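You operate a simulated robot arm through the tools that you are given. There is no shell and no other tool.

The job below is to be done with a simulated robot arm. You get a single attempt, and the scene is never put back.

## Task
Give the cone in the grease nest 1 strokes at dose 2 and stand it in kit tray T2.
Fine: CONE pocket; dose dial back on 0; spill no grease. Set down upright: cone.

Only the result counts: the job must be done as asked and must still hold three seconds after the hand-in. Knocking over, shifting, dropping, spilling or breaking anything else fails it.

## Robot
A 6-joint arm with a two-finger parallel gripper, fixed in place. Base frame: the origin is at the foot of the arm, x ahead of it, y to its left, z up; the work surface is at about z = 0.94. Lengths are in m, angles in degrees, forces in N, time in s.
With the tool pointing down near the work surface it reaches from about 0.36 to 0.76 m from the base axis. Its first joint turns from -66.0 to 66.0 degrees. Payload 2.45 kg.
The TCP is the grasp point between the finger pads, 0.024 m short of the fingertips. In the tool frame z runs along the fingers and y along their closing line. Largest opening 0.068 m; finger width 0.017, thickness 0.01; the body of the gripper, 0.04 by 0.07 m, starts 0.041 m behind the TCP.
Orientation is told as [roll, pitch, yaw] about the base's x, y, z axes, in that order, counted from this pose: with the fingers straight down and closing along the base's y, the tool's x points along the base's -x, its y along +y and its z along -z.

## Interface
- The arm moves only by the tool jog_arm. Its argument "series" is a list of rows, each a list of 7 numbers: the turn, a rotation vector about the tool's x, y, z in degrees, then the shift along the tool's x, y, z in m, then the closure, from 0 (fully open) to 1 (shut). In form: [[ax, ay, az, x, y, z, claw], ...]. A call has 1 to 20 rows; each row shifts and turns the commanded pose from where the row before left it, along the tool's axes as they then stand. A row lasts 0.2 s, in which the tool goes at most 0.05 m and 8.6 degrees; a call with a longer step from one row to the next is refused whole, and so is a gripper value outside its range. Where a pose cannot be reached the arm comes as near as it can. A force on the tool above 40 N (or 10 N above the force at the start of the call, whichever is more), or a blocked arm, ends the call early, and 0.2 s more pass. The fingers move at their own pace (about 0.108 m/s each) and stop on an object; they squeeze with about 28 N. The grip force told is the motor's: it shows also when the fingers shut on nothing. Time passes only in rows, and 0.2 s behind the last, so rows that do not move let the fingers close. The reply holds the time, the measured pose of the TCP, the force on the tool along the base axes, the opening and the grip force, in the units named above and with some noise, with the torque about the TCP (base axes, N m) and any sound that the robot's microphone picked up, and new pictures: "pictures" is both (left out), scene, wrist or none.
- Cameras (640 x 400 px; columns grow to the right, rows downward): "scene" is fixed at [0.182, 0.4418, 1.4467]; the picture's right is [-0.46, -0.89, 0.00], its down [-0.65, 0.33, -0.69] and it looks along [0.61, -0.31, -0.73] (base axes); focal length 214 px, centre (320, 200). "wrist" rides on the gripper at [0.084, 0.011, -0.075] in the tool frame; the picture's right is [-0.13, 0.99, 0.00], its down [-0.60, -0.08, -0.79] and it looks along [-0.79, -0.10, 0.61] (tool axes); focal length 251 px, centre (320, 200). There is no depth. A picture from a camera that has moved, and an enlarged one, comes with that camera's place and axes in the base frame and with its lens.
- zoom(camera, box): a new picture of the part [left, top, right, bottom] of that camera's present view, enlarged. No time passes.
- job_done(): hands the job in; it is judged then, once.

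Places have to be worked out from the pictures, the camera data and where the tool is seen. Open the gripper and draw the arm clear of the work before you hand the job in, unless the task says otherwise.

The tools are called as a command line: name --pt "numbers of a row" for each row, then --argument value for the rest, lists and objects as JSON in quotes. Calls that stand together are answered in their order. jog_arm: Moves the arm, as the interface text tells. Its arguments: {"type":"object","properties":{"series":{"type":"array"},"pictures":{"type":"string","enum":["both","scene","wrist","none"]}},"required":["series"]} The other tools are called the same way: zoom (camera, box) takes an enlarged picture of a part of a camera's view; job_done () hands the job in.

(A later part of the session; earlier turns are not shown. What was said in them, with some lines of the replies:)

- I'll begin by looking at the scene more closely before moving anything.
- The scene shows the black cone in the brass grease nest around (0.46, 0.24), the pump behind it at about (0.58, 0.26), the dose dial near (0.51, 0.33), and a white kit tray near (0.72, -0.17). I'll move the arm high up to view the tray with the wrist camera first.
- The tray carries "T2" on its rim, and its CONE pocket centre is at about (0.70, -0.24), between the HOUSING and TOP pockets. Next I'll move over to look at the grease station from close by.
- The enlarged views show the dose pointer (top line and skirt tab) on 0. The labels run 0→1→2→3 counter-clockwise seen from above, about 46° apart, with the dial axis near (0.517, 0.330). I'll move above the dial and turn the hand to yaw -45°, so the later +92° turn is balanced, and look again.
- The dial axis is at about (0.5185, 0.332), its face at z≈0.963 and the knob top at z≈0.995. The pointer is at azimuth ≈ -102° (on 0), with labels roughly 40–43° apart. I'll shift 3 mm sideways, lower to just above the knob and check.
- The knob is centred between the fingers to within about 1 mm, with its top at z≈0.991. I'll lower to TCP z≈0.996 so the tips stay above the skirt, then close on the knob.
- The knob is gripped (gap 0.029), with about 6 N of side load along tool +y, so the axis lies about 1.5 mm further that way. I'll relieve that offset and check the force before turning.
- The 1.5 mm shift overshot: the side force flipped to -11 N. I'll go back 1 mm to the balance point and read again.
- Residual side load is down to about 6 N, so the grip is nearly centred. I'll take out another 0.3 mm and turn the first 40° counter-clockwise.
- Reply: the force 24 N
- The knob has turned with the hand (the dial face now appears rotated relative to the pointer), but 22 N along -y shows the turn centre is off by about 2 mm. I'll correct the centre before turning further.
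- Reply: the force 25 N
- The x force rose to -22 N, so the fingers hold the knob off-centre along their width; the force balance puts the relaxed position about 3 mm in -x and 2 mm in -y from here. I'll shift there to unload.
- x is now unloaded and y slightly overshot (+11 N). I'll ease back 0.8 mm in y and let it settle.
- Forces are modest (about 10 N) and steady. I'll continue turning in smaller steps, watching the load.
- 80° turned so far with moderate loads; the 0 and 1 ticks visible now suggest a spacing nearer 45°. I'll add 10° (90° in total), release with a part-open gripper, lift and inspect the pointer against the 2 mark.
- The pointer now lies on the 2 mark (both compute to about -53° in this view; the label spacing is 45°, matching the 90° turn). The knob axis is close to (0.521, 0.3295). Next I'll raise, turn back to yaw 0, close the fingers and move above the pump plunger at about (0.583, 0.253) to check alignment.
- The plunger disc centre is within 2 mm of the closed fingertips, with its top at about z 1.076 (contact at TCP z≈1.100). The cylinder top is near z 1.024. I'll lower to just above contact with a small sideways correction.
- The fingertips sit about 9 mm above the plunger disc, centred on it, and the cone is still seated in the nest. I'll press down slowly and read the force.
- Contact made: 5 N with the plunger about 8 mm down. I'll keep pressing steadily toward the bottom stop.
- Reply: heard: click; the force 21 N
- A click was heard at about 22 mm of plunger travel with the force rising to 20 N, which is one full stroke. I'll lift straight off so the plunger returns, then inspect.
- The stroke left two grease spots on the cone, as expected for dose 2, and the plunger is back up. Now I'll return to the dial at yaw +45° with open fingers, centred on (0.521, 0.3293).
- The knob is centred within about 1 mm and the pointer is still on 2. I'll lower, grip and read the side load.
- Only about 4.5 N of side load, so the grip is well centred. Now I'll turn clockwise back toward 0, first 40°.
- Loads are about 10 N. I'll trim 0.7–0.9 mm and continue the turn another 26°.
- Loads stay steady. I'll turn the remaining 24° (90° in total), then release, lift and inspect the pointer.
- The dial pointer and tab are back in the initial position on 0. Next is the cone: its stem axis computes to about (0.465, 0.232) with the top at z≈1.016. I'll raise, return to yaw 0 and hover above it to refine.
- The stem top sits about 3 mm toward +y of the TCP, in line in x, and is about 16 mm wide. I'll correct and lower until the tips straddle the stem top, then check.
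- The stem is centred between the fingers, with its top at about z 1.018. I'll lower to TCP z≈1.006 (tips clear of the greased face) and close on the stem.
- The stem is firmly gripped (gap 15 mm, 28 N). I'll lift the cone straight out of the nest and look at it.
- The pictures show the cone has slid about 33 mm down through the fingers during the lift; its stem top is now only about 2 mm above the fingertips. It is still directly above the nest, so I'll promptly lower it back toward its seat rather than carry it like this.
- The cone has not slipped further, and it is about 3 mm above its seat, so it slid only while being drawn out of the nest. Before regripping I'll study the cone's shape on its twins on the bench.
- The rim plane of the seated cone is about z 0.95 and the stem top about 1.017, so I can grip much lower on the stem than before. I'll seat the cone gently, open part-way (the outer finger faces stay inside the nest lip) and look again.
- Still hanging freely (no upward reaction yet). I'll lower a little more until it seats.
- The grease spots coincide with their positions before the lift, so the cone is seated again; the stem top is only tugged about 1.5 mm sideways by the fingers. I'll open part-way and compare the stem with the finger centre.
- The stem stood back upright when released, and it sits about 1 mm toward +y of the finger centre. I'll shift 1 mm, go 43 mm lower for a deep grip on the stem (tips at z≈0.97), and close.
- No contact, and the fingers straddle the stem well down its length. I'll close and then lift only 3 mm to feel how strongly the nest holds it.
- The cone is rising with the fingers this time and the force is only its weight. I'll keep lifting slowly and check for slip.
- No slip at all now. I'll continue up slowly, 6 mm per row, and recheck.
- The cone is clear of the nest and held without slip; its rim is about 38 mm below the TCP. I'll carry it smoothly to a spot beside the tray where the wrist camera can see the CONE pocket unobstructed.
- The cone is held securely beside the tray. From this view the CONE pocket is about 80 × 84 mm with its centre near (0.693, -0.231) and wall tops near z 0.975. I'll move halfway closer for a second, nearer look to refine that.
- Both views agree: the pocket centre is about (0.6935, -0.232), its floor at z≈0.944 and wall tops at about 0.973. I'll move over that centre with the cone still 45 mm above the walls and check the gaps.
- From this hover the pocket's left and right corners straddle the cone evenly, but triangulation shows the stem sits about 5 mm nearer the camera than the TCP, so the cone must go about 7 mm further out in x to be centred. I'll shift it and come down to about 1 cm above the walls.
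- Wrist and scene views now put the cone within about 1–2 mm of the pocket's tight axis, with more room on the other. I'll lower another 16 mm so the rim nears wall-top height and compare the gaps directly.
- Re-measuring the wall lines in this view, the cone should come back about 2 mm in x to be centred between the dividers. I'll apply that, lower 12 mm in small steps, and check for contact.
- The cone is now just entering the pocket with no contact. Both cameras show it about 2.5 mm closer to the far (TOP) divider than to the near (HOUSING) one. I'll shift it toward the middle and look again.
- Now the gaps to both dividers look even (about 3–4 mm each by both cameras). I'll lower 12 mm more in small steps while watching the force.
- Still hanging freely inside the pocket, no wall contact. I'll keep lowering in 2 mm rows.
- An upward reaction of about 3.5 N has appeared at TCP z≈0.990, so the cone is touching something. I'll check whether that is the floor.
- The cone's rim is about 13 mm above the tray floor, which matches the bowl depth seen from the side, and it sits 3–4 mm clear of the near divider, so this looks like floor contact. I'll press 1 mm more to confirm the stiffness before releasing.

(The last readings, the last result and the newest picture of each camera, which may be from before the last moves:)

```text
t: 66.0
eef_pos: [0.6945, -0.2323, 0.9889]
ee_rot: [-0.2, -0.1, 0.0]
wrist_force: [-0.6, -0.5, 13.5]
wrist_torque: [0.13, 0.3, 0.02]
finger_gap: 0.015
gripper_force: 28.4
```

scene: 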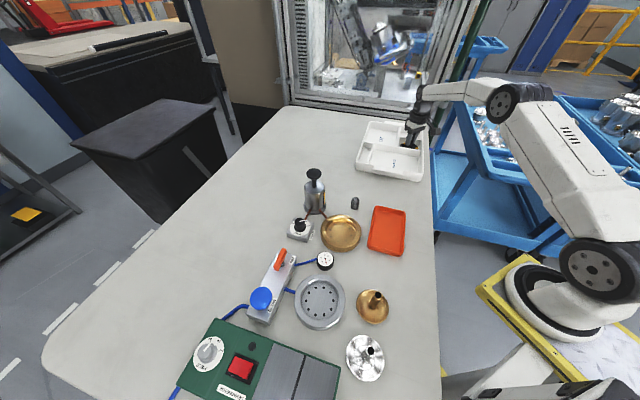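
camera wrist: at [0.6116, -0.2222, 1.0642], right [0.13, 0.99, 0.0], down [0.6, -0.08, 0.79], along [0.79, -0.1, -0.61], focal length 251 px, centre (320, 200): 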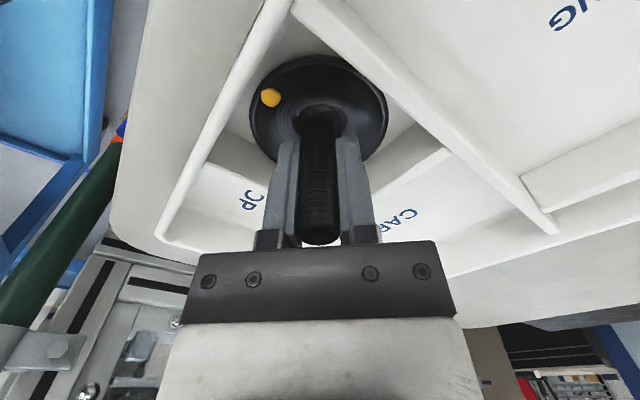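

The force rose to 13.5 N with almost no sideways load, so the cone is standing on the floor. I'll ease off the push and open the fingers only slightly so they clear the stem without sweeping over the grease.

jog_arm --pt "0 0 0 0 0 -0.001 1" --pt "0 0 0 0 0 -0.0006 1" --pt "0 0 0 0 0 0 0.85" --pt "0 0 0 0 0 0 0.74" --pt "0 0 0 0 0 0 0.68" --pt "0 0 0 0 0 0 0.68" --pt "0 0 0 0 0 0 0.68" --pictures "both"

zoom --camera "scene" --box '[395, 125, 425, 155]'

zoom --camera "wrist" --box '[200, 40, 440, 240]'

```text
t: 67.6
eef_pos: [0.6948, -0.2318, 0.988]
ee_rot: [0.0, -0.1, 0.0]
wrist_force: [-0.4, 0.2, 0.8]
wrist_torque: [-0.02, 0.05, 0.01]
finger_gap: 0.0217
gripper_force: 0.1
camera wrist: at [0.6113, -0.2222, 1.0639], right [0.13, 0.99, 0.0], down [0.6, -0.08, 0.79], along [0.79, -0.1, -0.61], focal length 251 px, centre (320, 200)
```

scene: 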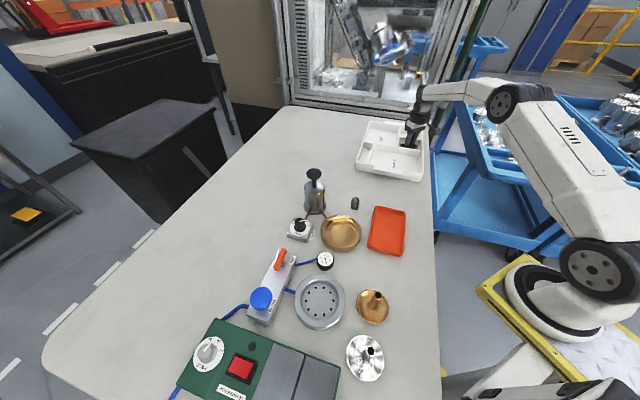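
wrist: 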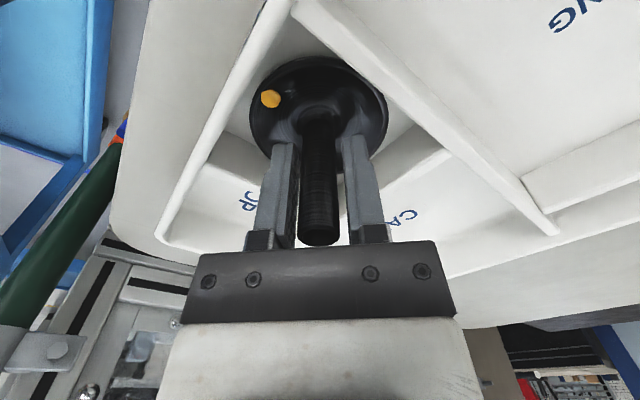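

```text
13.33 times, centred on (410, 140) of scene
camera zoom: at [0.182, 0.4418, 1.4467], right [-0.46, -0.89, 0.0], down [-0.65, 0.33, -0.69], along [0.61, -0.31, -0.73], focal length 2860 px, centre (-880, 1000)
```

zoom: 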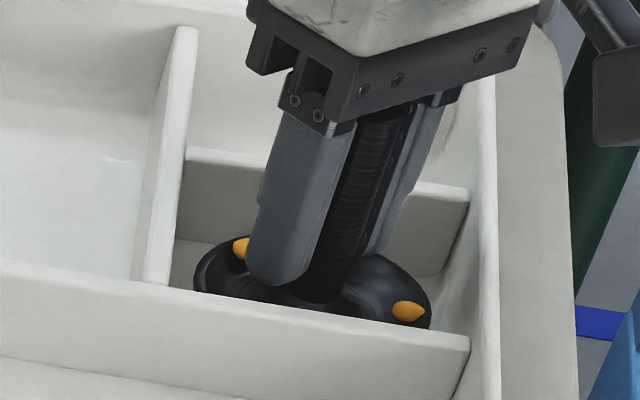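

```text
2.00 times, centred on (320, 140) of wrist
camera zoom: at [0.6113, -0.2222, 1.0639], right [0.13, 0.99, 0.0], down [0.6, -0.08, 0.79], along [0.79, -0.1, -0.61], focal length 503 px, centre (320, 320)
```

zoom: 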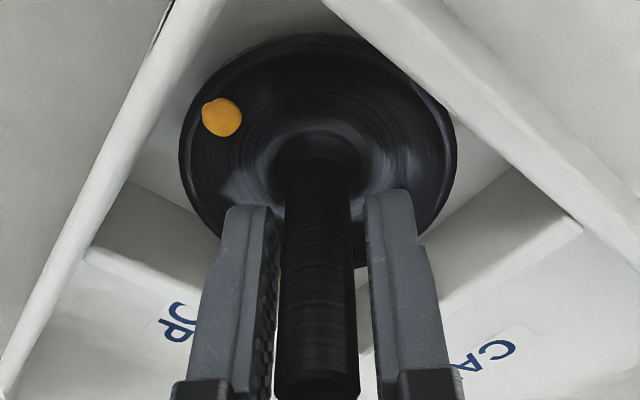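

The fingers are open 3 mm clear on each side, and the cone stands by itself with its stem vertical. I'll withdraw straight up.

jog_arm --pt "0 0 0 0 0 -0.003 0.68" --pt "0 0 0 0 0 -0.006 0.68" --pt "0 0 0 0 0 -0.01 0.68" --pt "0 0 0 0 0 -0.015 0.68" --pt "0 0 0 0 0 -0.02 0.68" --pt "0 0 0 0 0 -0.025 0.68" --pt "0 0 0 0 0 -0.03 0.5" --pt "0 0 0 0 0 -0.03 0" --pt "0 0 0 0 0 0 0" --pictures "both"

zoom --camera "scene" --box '[385, 110, 435, 160]'

zoom --camera "wrist" --box '[200, 0, 440, 200]'

```text
t: 69.6
eef_pos: [0.6969, -0.2321, 1.1278]
ee_rot: [0.0, 0.0, 0.0]
wrist_force: [0.0, -0.4, -0.3]
wrist_torque: [-0.01, -0.04, 0.02]
finger_gap: 0.068
gripper_force: 0.1
camera wrist: at [0.613, -0.2225, 1.2036], right [0.13, 0.99, 0.0], down [0.6, -0.08, 0.79], along [0.79, -0.1, -0.61], focal length 251 px, centre (320, 200)
```

scene: 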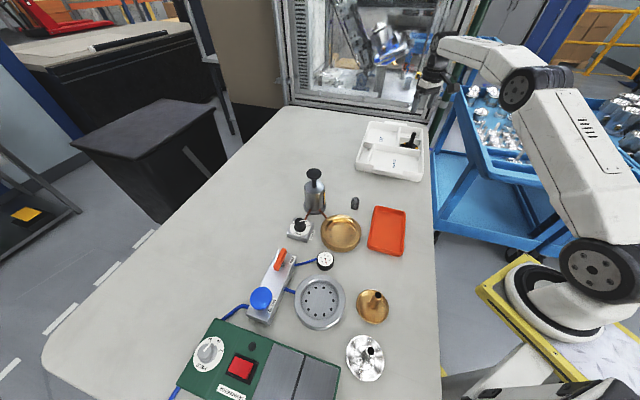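
wrist: 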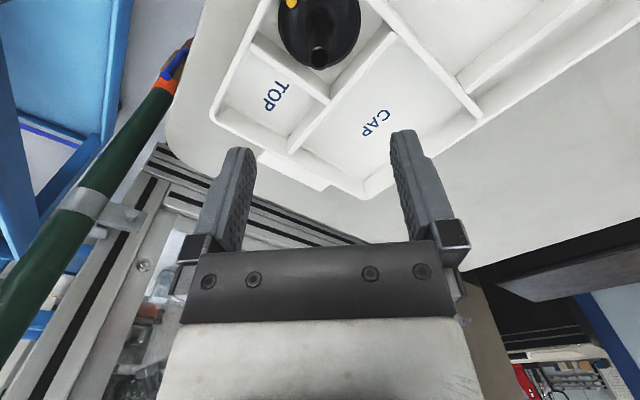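

```text
8.00 times, centred on (410, 135) of scene
camera zoom: at [0.182, 0.4418, 1.4467], right [-0.46, -0.89, 0.0], down [-0.65, 0.33, -0.69], along [0.61, -0.31, -0.73], focal length 1716 px, centre (-400, 720)
```

zoom: 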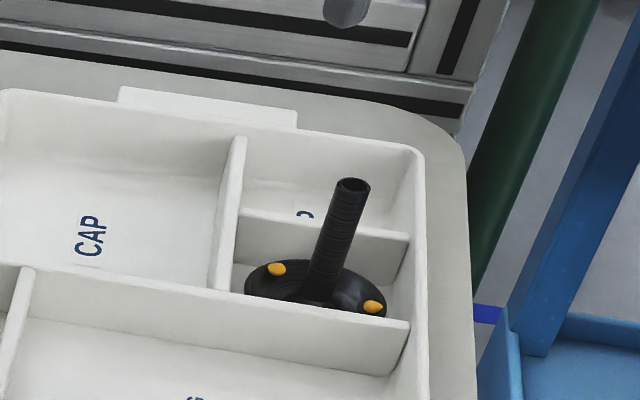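

```text
2.00 times, centred on (320, 100) of wrist
camera zoom: at [0.613, -0.2225, 1.2036], right [0.13, 0.99, 0.0], down [0.6, -0.08, 0.79], along [0.79, -0.1, -0.61], focal length 503 px, centre (320, 400)
```

zoom: 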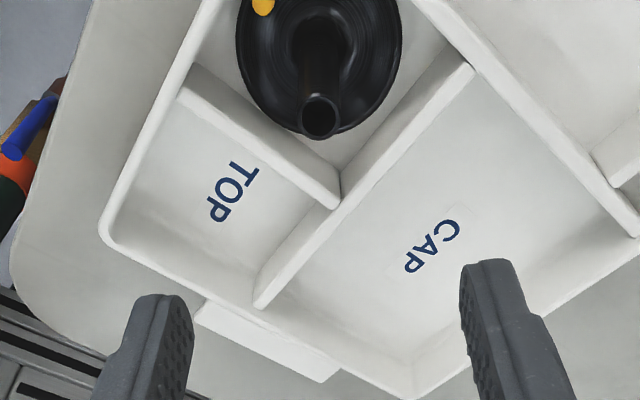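

The cone stands upright in the CONE pocket with its two grease spots intact, and the gripper is clear. I'll draw the arm well away and make a final check of the whole station.

jog_arm --pt "0 0 0 0 0 -0.04 0" --pt "0 0 0 0 0 -0.04 0" --pt "0 0 0 0.024 0.029 -0.01 0" --pt "0 0 0 0.024 0.029 -0.01 0" --pt "0 0 0 0.024 0.029 -0.01 0" --pt "0 0 0 0.024 0.029 -0.01 0" --pt "0 0 0 0.024 0.029 -0.01 0" --pt "0 0 0 0.024 0.029 -0.01 0" --pt "0 0 0 0.024 0.029 -0.01 0" --pt "0 0 0 0.024 0.029 -0.01 0" --pt "0 0 0 0 0 0 0" --pictures "both"

zoom --camera "scene" --box '[340, 105, 440, 195]'

zoom --camera "scene" --box '[280, 160, 380, 255]'

zoom --camera "scene" --box '[280, 205, 330, 245]'

zoom --camera "wrist" --box '[150, 0, 360, 200]'

```text
t: 72.0
eef_pos: [0.689, -0.2302, 1.2052]
ee_rot: [0.0, -0.1, 0.1]
wrist_force: [-0.6, -1.3, 0.0]
wrist_torque: [-0.01, -0.02, 0.01]
finger_gap: 0.068
gripper_force: 0.1
out of reach, approached as far as the arm can: row 2, 3, 4, 5, 6, 7, 8, 9, 10
camera wrist: at [0.6046, -0.2195, 1.281], right [0.13, 0.99, 0.0], down [0.6, -0.08, 0.79], along [0.79, -0.1, -0.61], focal length 251 px, centre (320, 200)
```

scene: 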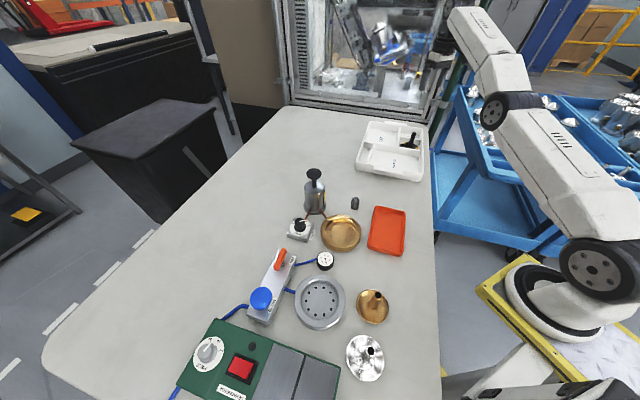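
wrist: 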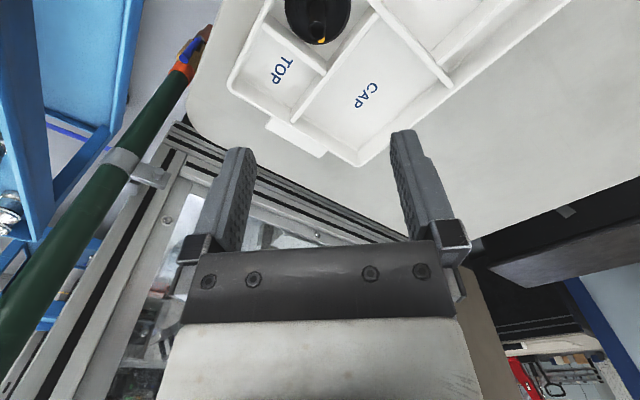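

```text
4.44 times, centred on (390, 150) of scene
camera zoom: at [0.182, 0.4418, 1.4467], right [-0.46, -0.89, 0.0], down [-0.65, 0.33, -0.69], along [0.61, -0.31, -0.73], focal length 953 px, centre (9, 422)
```

zoom: 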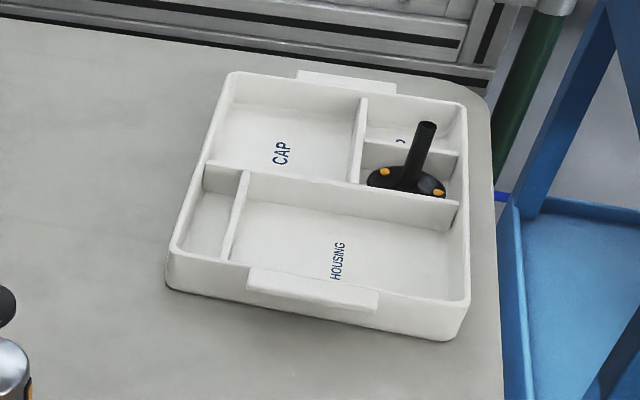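

```text
4.21 times, centred on (330, 208) of scene
camera zoom: at [0.182, 0.4418, 1.4467], right [-0.46, -0.89, 0.0], down [-0.65, 0.33, -0.69], along [0.61, -0.31, -0.73], focal length 903 px, centre (278, 168)
```

zoom: 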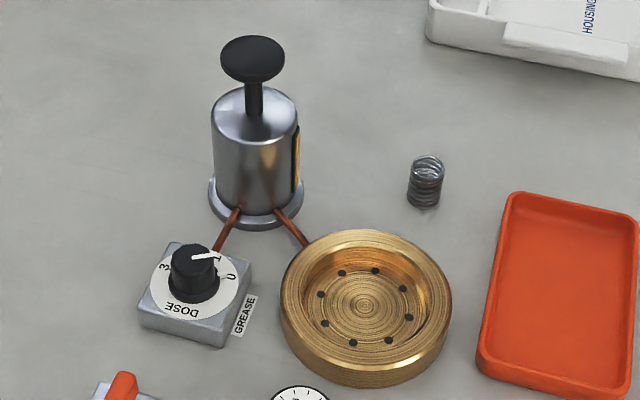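

```text
10.00 times, centred on (305, 225) of scene
camera zoom: at [0.182, 0.4418, 1.4467], right [-0.46, -0.89, 0.0], down [-0.65, 0.33, -0.69], along [0.61, -0.31, -0.73], focal length 2145 px, centre (470, -50)
```

zoom: 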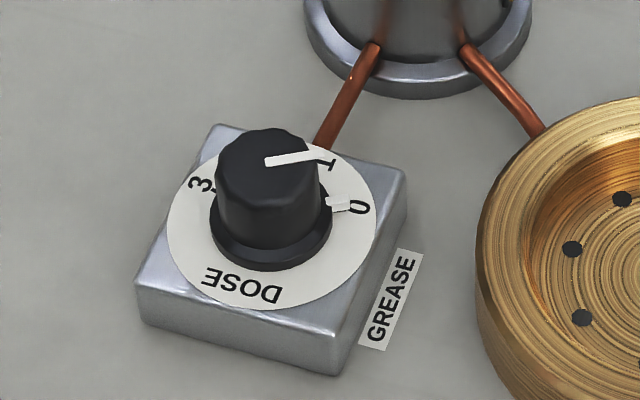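

```text
2.00 times, centred on (255, 100) of wrist
camera zoom: at [0.6046, -0.2195, 1.281], right [0.13, 0.99, 0.0], down [0.6, -0.08, 0.79], along [0.79, -0.1, -0.61], focal length 503 px, centre (450, 400)
```

zoom: 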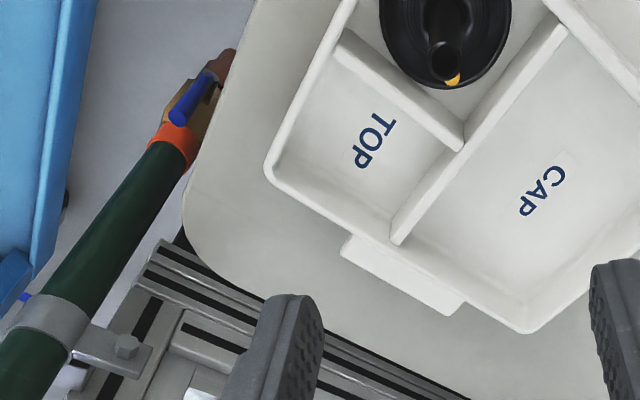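

Everything is in place: the cone upright in the CONE pocket, the dial pointer on 0, the nest clean with no spilled grease, and the plunger up. The last move stopped at the reach limit high above the tray, so I'll draw back a little at this height to clear the arm properly.

jog_arm --pt "0 0 0 0.02 0.02 0.005 0" --pt "0 0 0 0.025 0.025 0.005 0" --pt "0 0 0 0 0 0 0" --pictures "scene"

```text
t: 72.8
eef_pos: [0.6877, -0.2288, 1.2057]
ee_rot: [0.1, -0.1, 0.0]
wrist_force: [0.6, 0.4, -0.1]
wrist_torque: [0.01, 0.05, -0.01]
finger_gap: 0.068
gripper_force: 0.1
out of reach, approached as far as the arm can: row 1, 2
```

scene: 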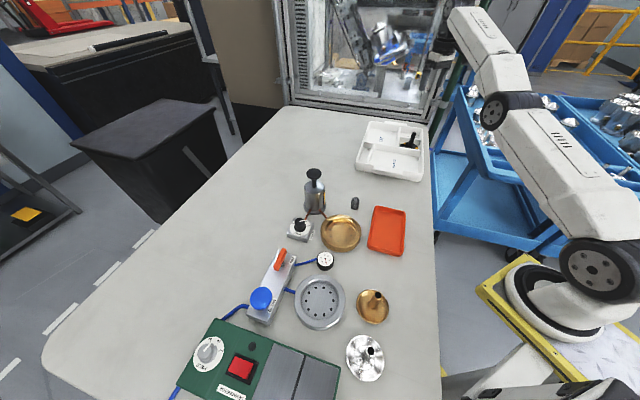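

The arm is still held at its limit. I'll lower 3 cm straight down (still far above the cone) to get off the limit, then see.

jog_arm --pt "0 0 0 0 0 0.02 0" --pt "0 0 0 0 0 0.02 0" --pictures "none"

```text
t: 73.4
eef_pos: [0.6986, -0.2341, 1.1686]
ee_rot: [0.0, 0.1, 0.0]
wrist_force: [0.2, -0.5, 0.3]
wrist_torque: [-0.02, 0.02, 0.0]
finger_gap: 0.0679
gripper_force: 0.1
out of reach, approached as far as the arm can: row 1, 2
```

jog_arm --pt "0 0 0 0 0 0.02 0" --pt "0 0 0 0.02 0.01 0 0" --pt "0 0 0 0.02 0.01 0 0" --pictures "none"

```text
t: 74.2
eef_pos: [0.703, -0.2333, 1.1603]
ee_rot: [-0.1, 0.0, -0.1]
wrist_force: [-0.1, 0.7, 0.0]
wrist_torque: [-0.03, 0.0, -0.03]
finger_gap: 0.0682
gripper_force: 0.0
out of reach, approached as far as the arm can: row 1, 2, 3
```

The arm appears to be near full stretch (the inward moves have little effect). I'll lower straight down another 3 cm, still about 10 cm above the stem, so the elbow bends again.

jog_arm --pt "0 0 0 0 0 0.015 0" --pt "0 0 0 0 0 0.015 0" --pt "0 0 0 0 0 0 0" --pictures "scene"

```text
t: 75.0
eef_pos: [0.7087, -0.2363, 1.1306]
ee_rot: [-0.1, 0.0, -0.1]
wrist_force: [0.7, -0.2, -0.1]
wrist_torque: [-0.01, 0.04, -0.01]
finger_gap: 0.0678
gripper_force: 0.1
out of reach, approached as far as the arm can: row 1, 2
```

scene: 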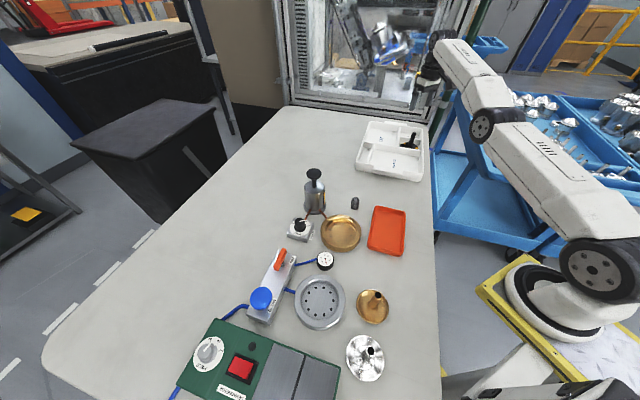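

The arm slid outward along its reach limit (radius 0.747). I'll command a clear radial pull-back toward the base at this safe height and watch where it goes.

jog_arm --pt "0 0 0 0.038 0.0126 0 0" --pt "0 0 0 0.038 0.0126 0 0" --pt "0 0 0 0.038 0.0126 0 0" --pt "0 0 0 0 0 0 0" --pictures "scene"

```text
t: 76.0
eef_pos: [0.7067, -0.2364, 1.1381]
ee_rot: [-0.1, 0.0, 0.0]
wrist_force: [-0.3, 0.5, -0.7]
wrist_torque: [0.01, 0.0, 0.03]
finger_gap: 0.0682
gripper_force: 0.1
out of reach, approached as far as the arm can: row 1, 2, 3
```

scene: 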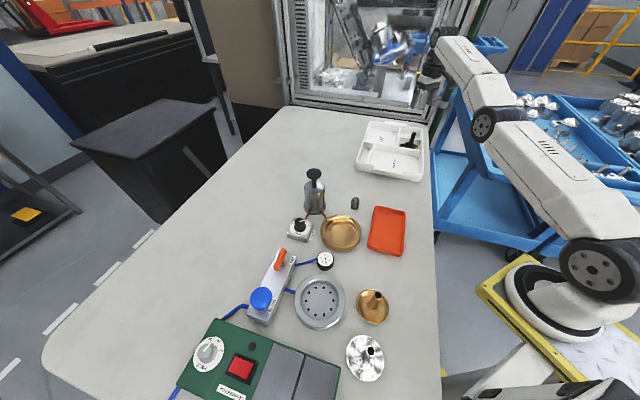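

Radial pull-back is ineffective from this stretched posture, but sideways motion by the base joint should still work. I'll swing toward +y at this height, clear above everything, to move away from the tray.

jog_arm --pt "0 0 0 -0.004 0.036 0 0" --pt "0 0 0 -0.004 0.036 0 0" --pt "0 0 0 -0.002 0.036 0 0" --pt "0 0 0 0 0 0 0" --pictures "scene"

```text
t: 77.0
eef_pos: [0.7376, -0.1343, 1.1424]
ee_rot: [0.0, 0.1, 0.1]
wrist_force: [-0.4, -0.6, -0.3]
wrist_torque: [-0.01, -0.02, 0.0]
finger_gap: 0.0679
gripper_force: 0.1
out of reach, approached as far as the arm can: row 1, 2, 3
```

scene: 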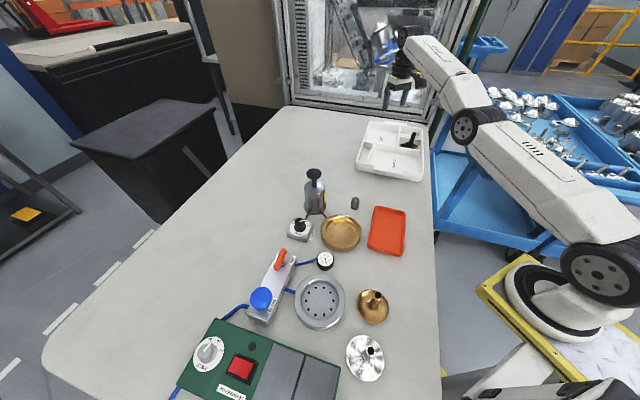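

The swing works: the hand has moved off the cone. I'll swing a little further so it's clear of the tray altogether, then do a last check.

jog_arm --pt "0 0 0 0.002 0.036 0 0" --pt "0 0 0 0.002 0.036 0 0" --pt "0 0 0 0.004 0.03 0 0" --pt "0 0 0 0 0 0 0" --pictures "both"

zoom --camera "scene" --box '[340, 40, 440, 195]'

zoom --camera "scene" --box '[280, 205, 330, 245]'

```text
t: 78.0
eef_pos: [0.7478, -0.0346, 1.148]
ee_rot: [-0.1, 0.1, 0.0]
wrist_force: [1.0, 0.4, -0.4]
wrist_torque: [0.02, 0.0, 0.0]
finger_gap: 0.068
gripper_force: 0.0
out of reach, approached as far as the arm can: row 1, 2, 3
camera wrist: at [0.6649, -0.0247, 1.2238], right [0.13, 0.99, 0.0], down [0.61, -0.08, 0.79], along [0.79, -0.1, -0.61], focal length 251 px, centre (320, 200)
```

scene: 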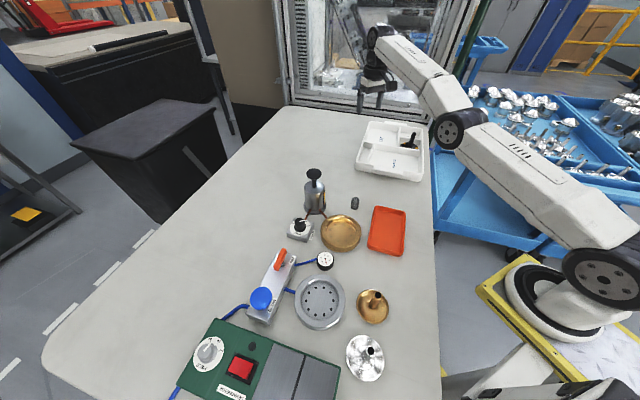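
wrist: 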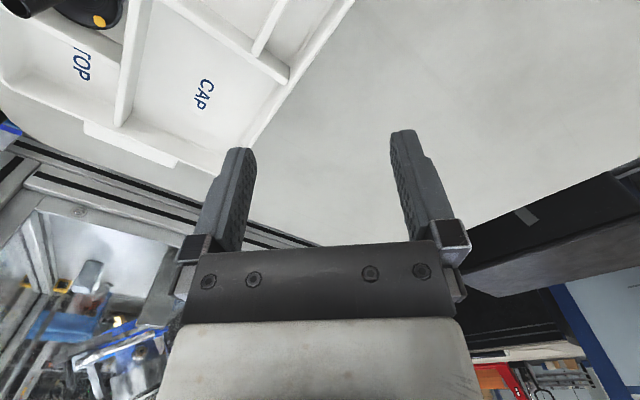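

```text
2.58 times, centred on (390, 118) of scene
camera zoom: at [0.182, 0.4418, 1.4467], right [-0.46, -0.89, 0.0], down [-0.65, 0.33, -0.69], along [0.61, -0.31, -0.73], focal length 554 px, centre (139, 413)
```

zoom: 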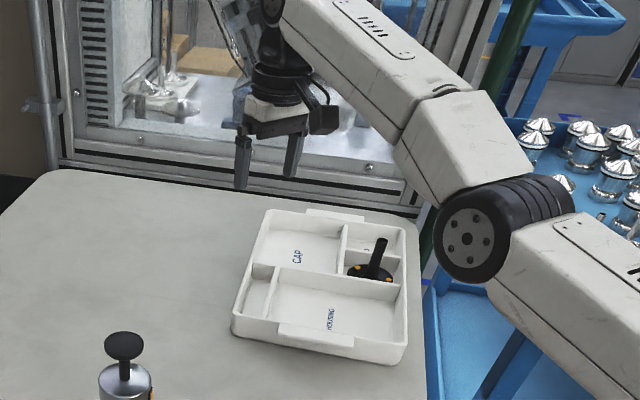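

```text
10.00 times, centred on (305, 225) of scene
camera zoom: at [0.182, 0.4418, 1.4467], right [-0.46, -0.89, 0.0], down [-0.65, 0.33, -0.69], along [0.61, -0.31, -0.73], focal length 2145 px, centre (470, -50)
```

zoom: 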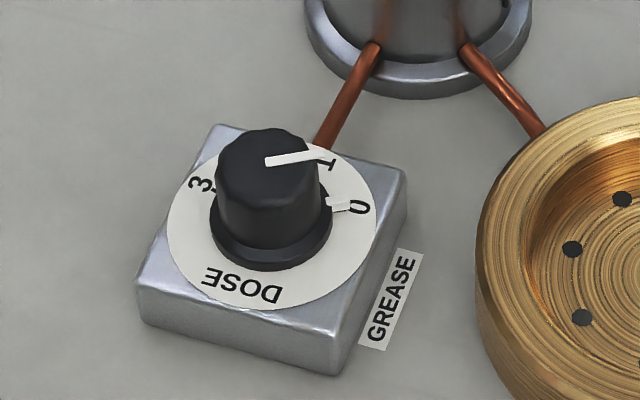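

The hand is open, off the tray and 20 cm above the table. The cone stands upright in T2's CONE pocket with its two grease spots, the dose dial points to 0, and nothing else has moved. I'm handing in the job.

job_done

```text
The job is handed in.
```

I gave the cone one stroke at dose 2, and it now stands upright in the CONE pocket of kit tray T2. I have handed the job in, but the reply only confirmed receipt, not the verdict.

- **Greasing:** I set the dial to 2 and pressed the plunger once, with one click heard. Two grease spots appeared on the cone, and both were still there after it was placed.
- **Dose dial:** It is back on 0, and the pointer sits where it did at the start.
- **Spills and other items:** The pictures show no spilled grease and nothing else moved.

**Problems along the way:**
- **Lift:** On the first lift the cone slid down in the fingers. I put it back in the nest, gripped lower on the stem, and the second lift held.
- **Pull-back:** When pulling back after placing the cone, the arm reached full stretch and would not move inward. I swung it sideways instead; the open gripper ended about 20 cm above the table, to the side of the tray.
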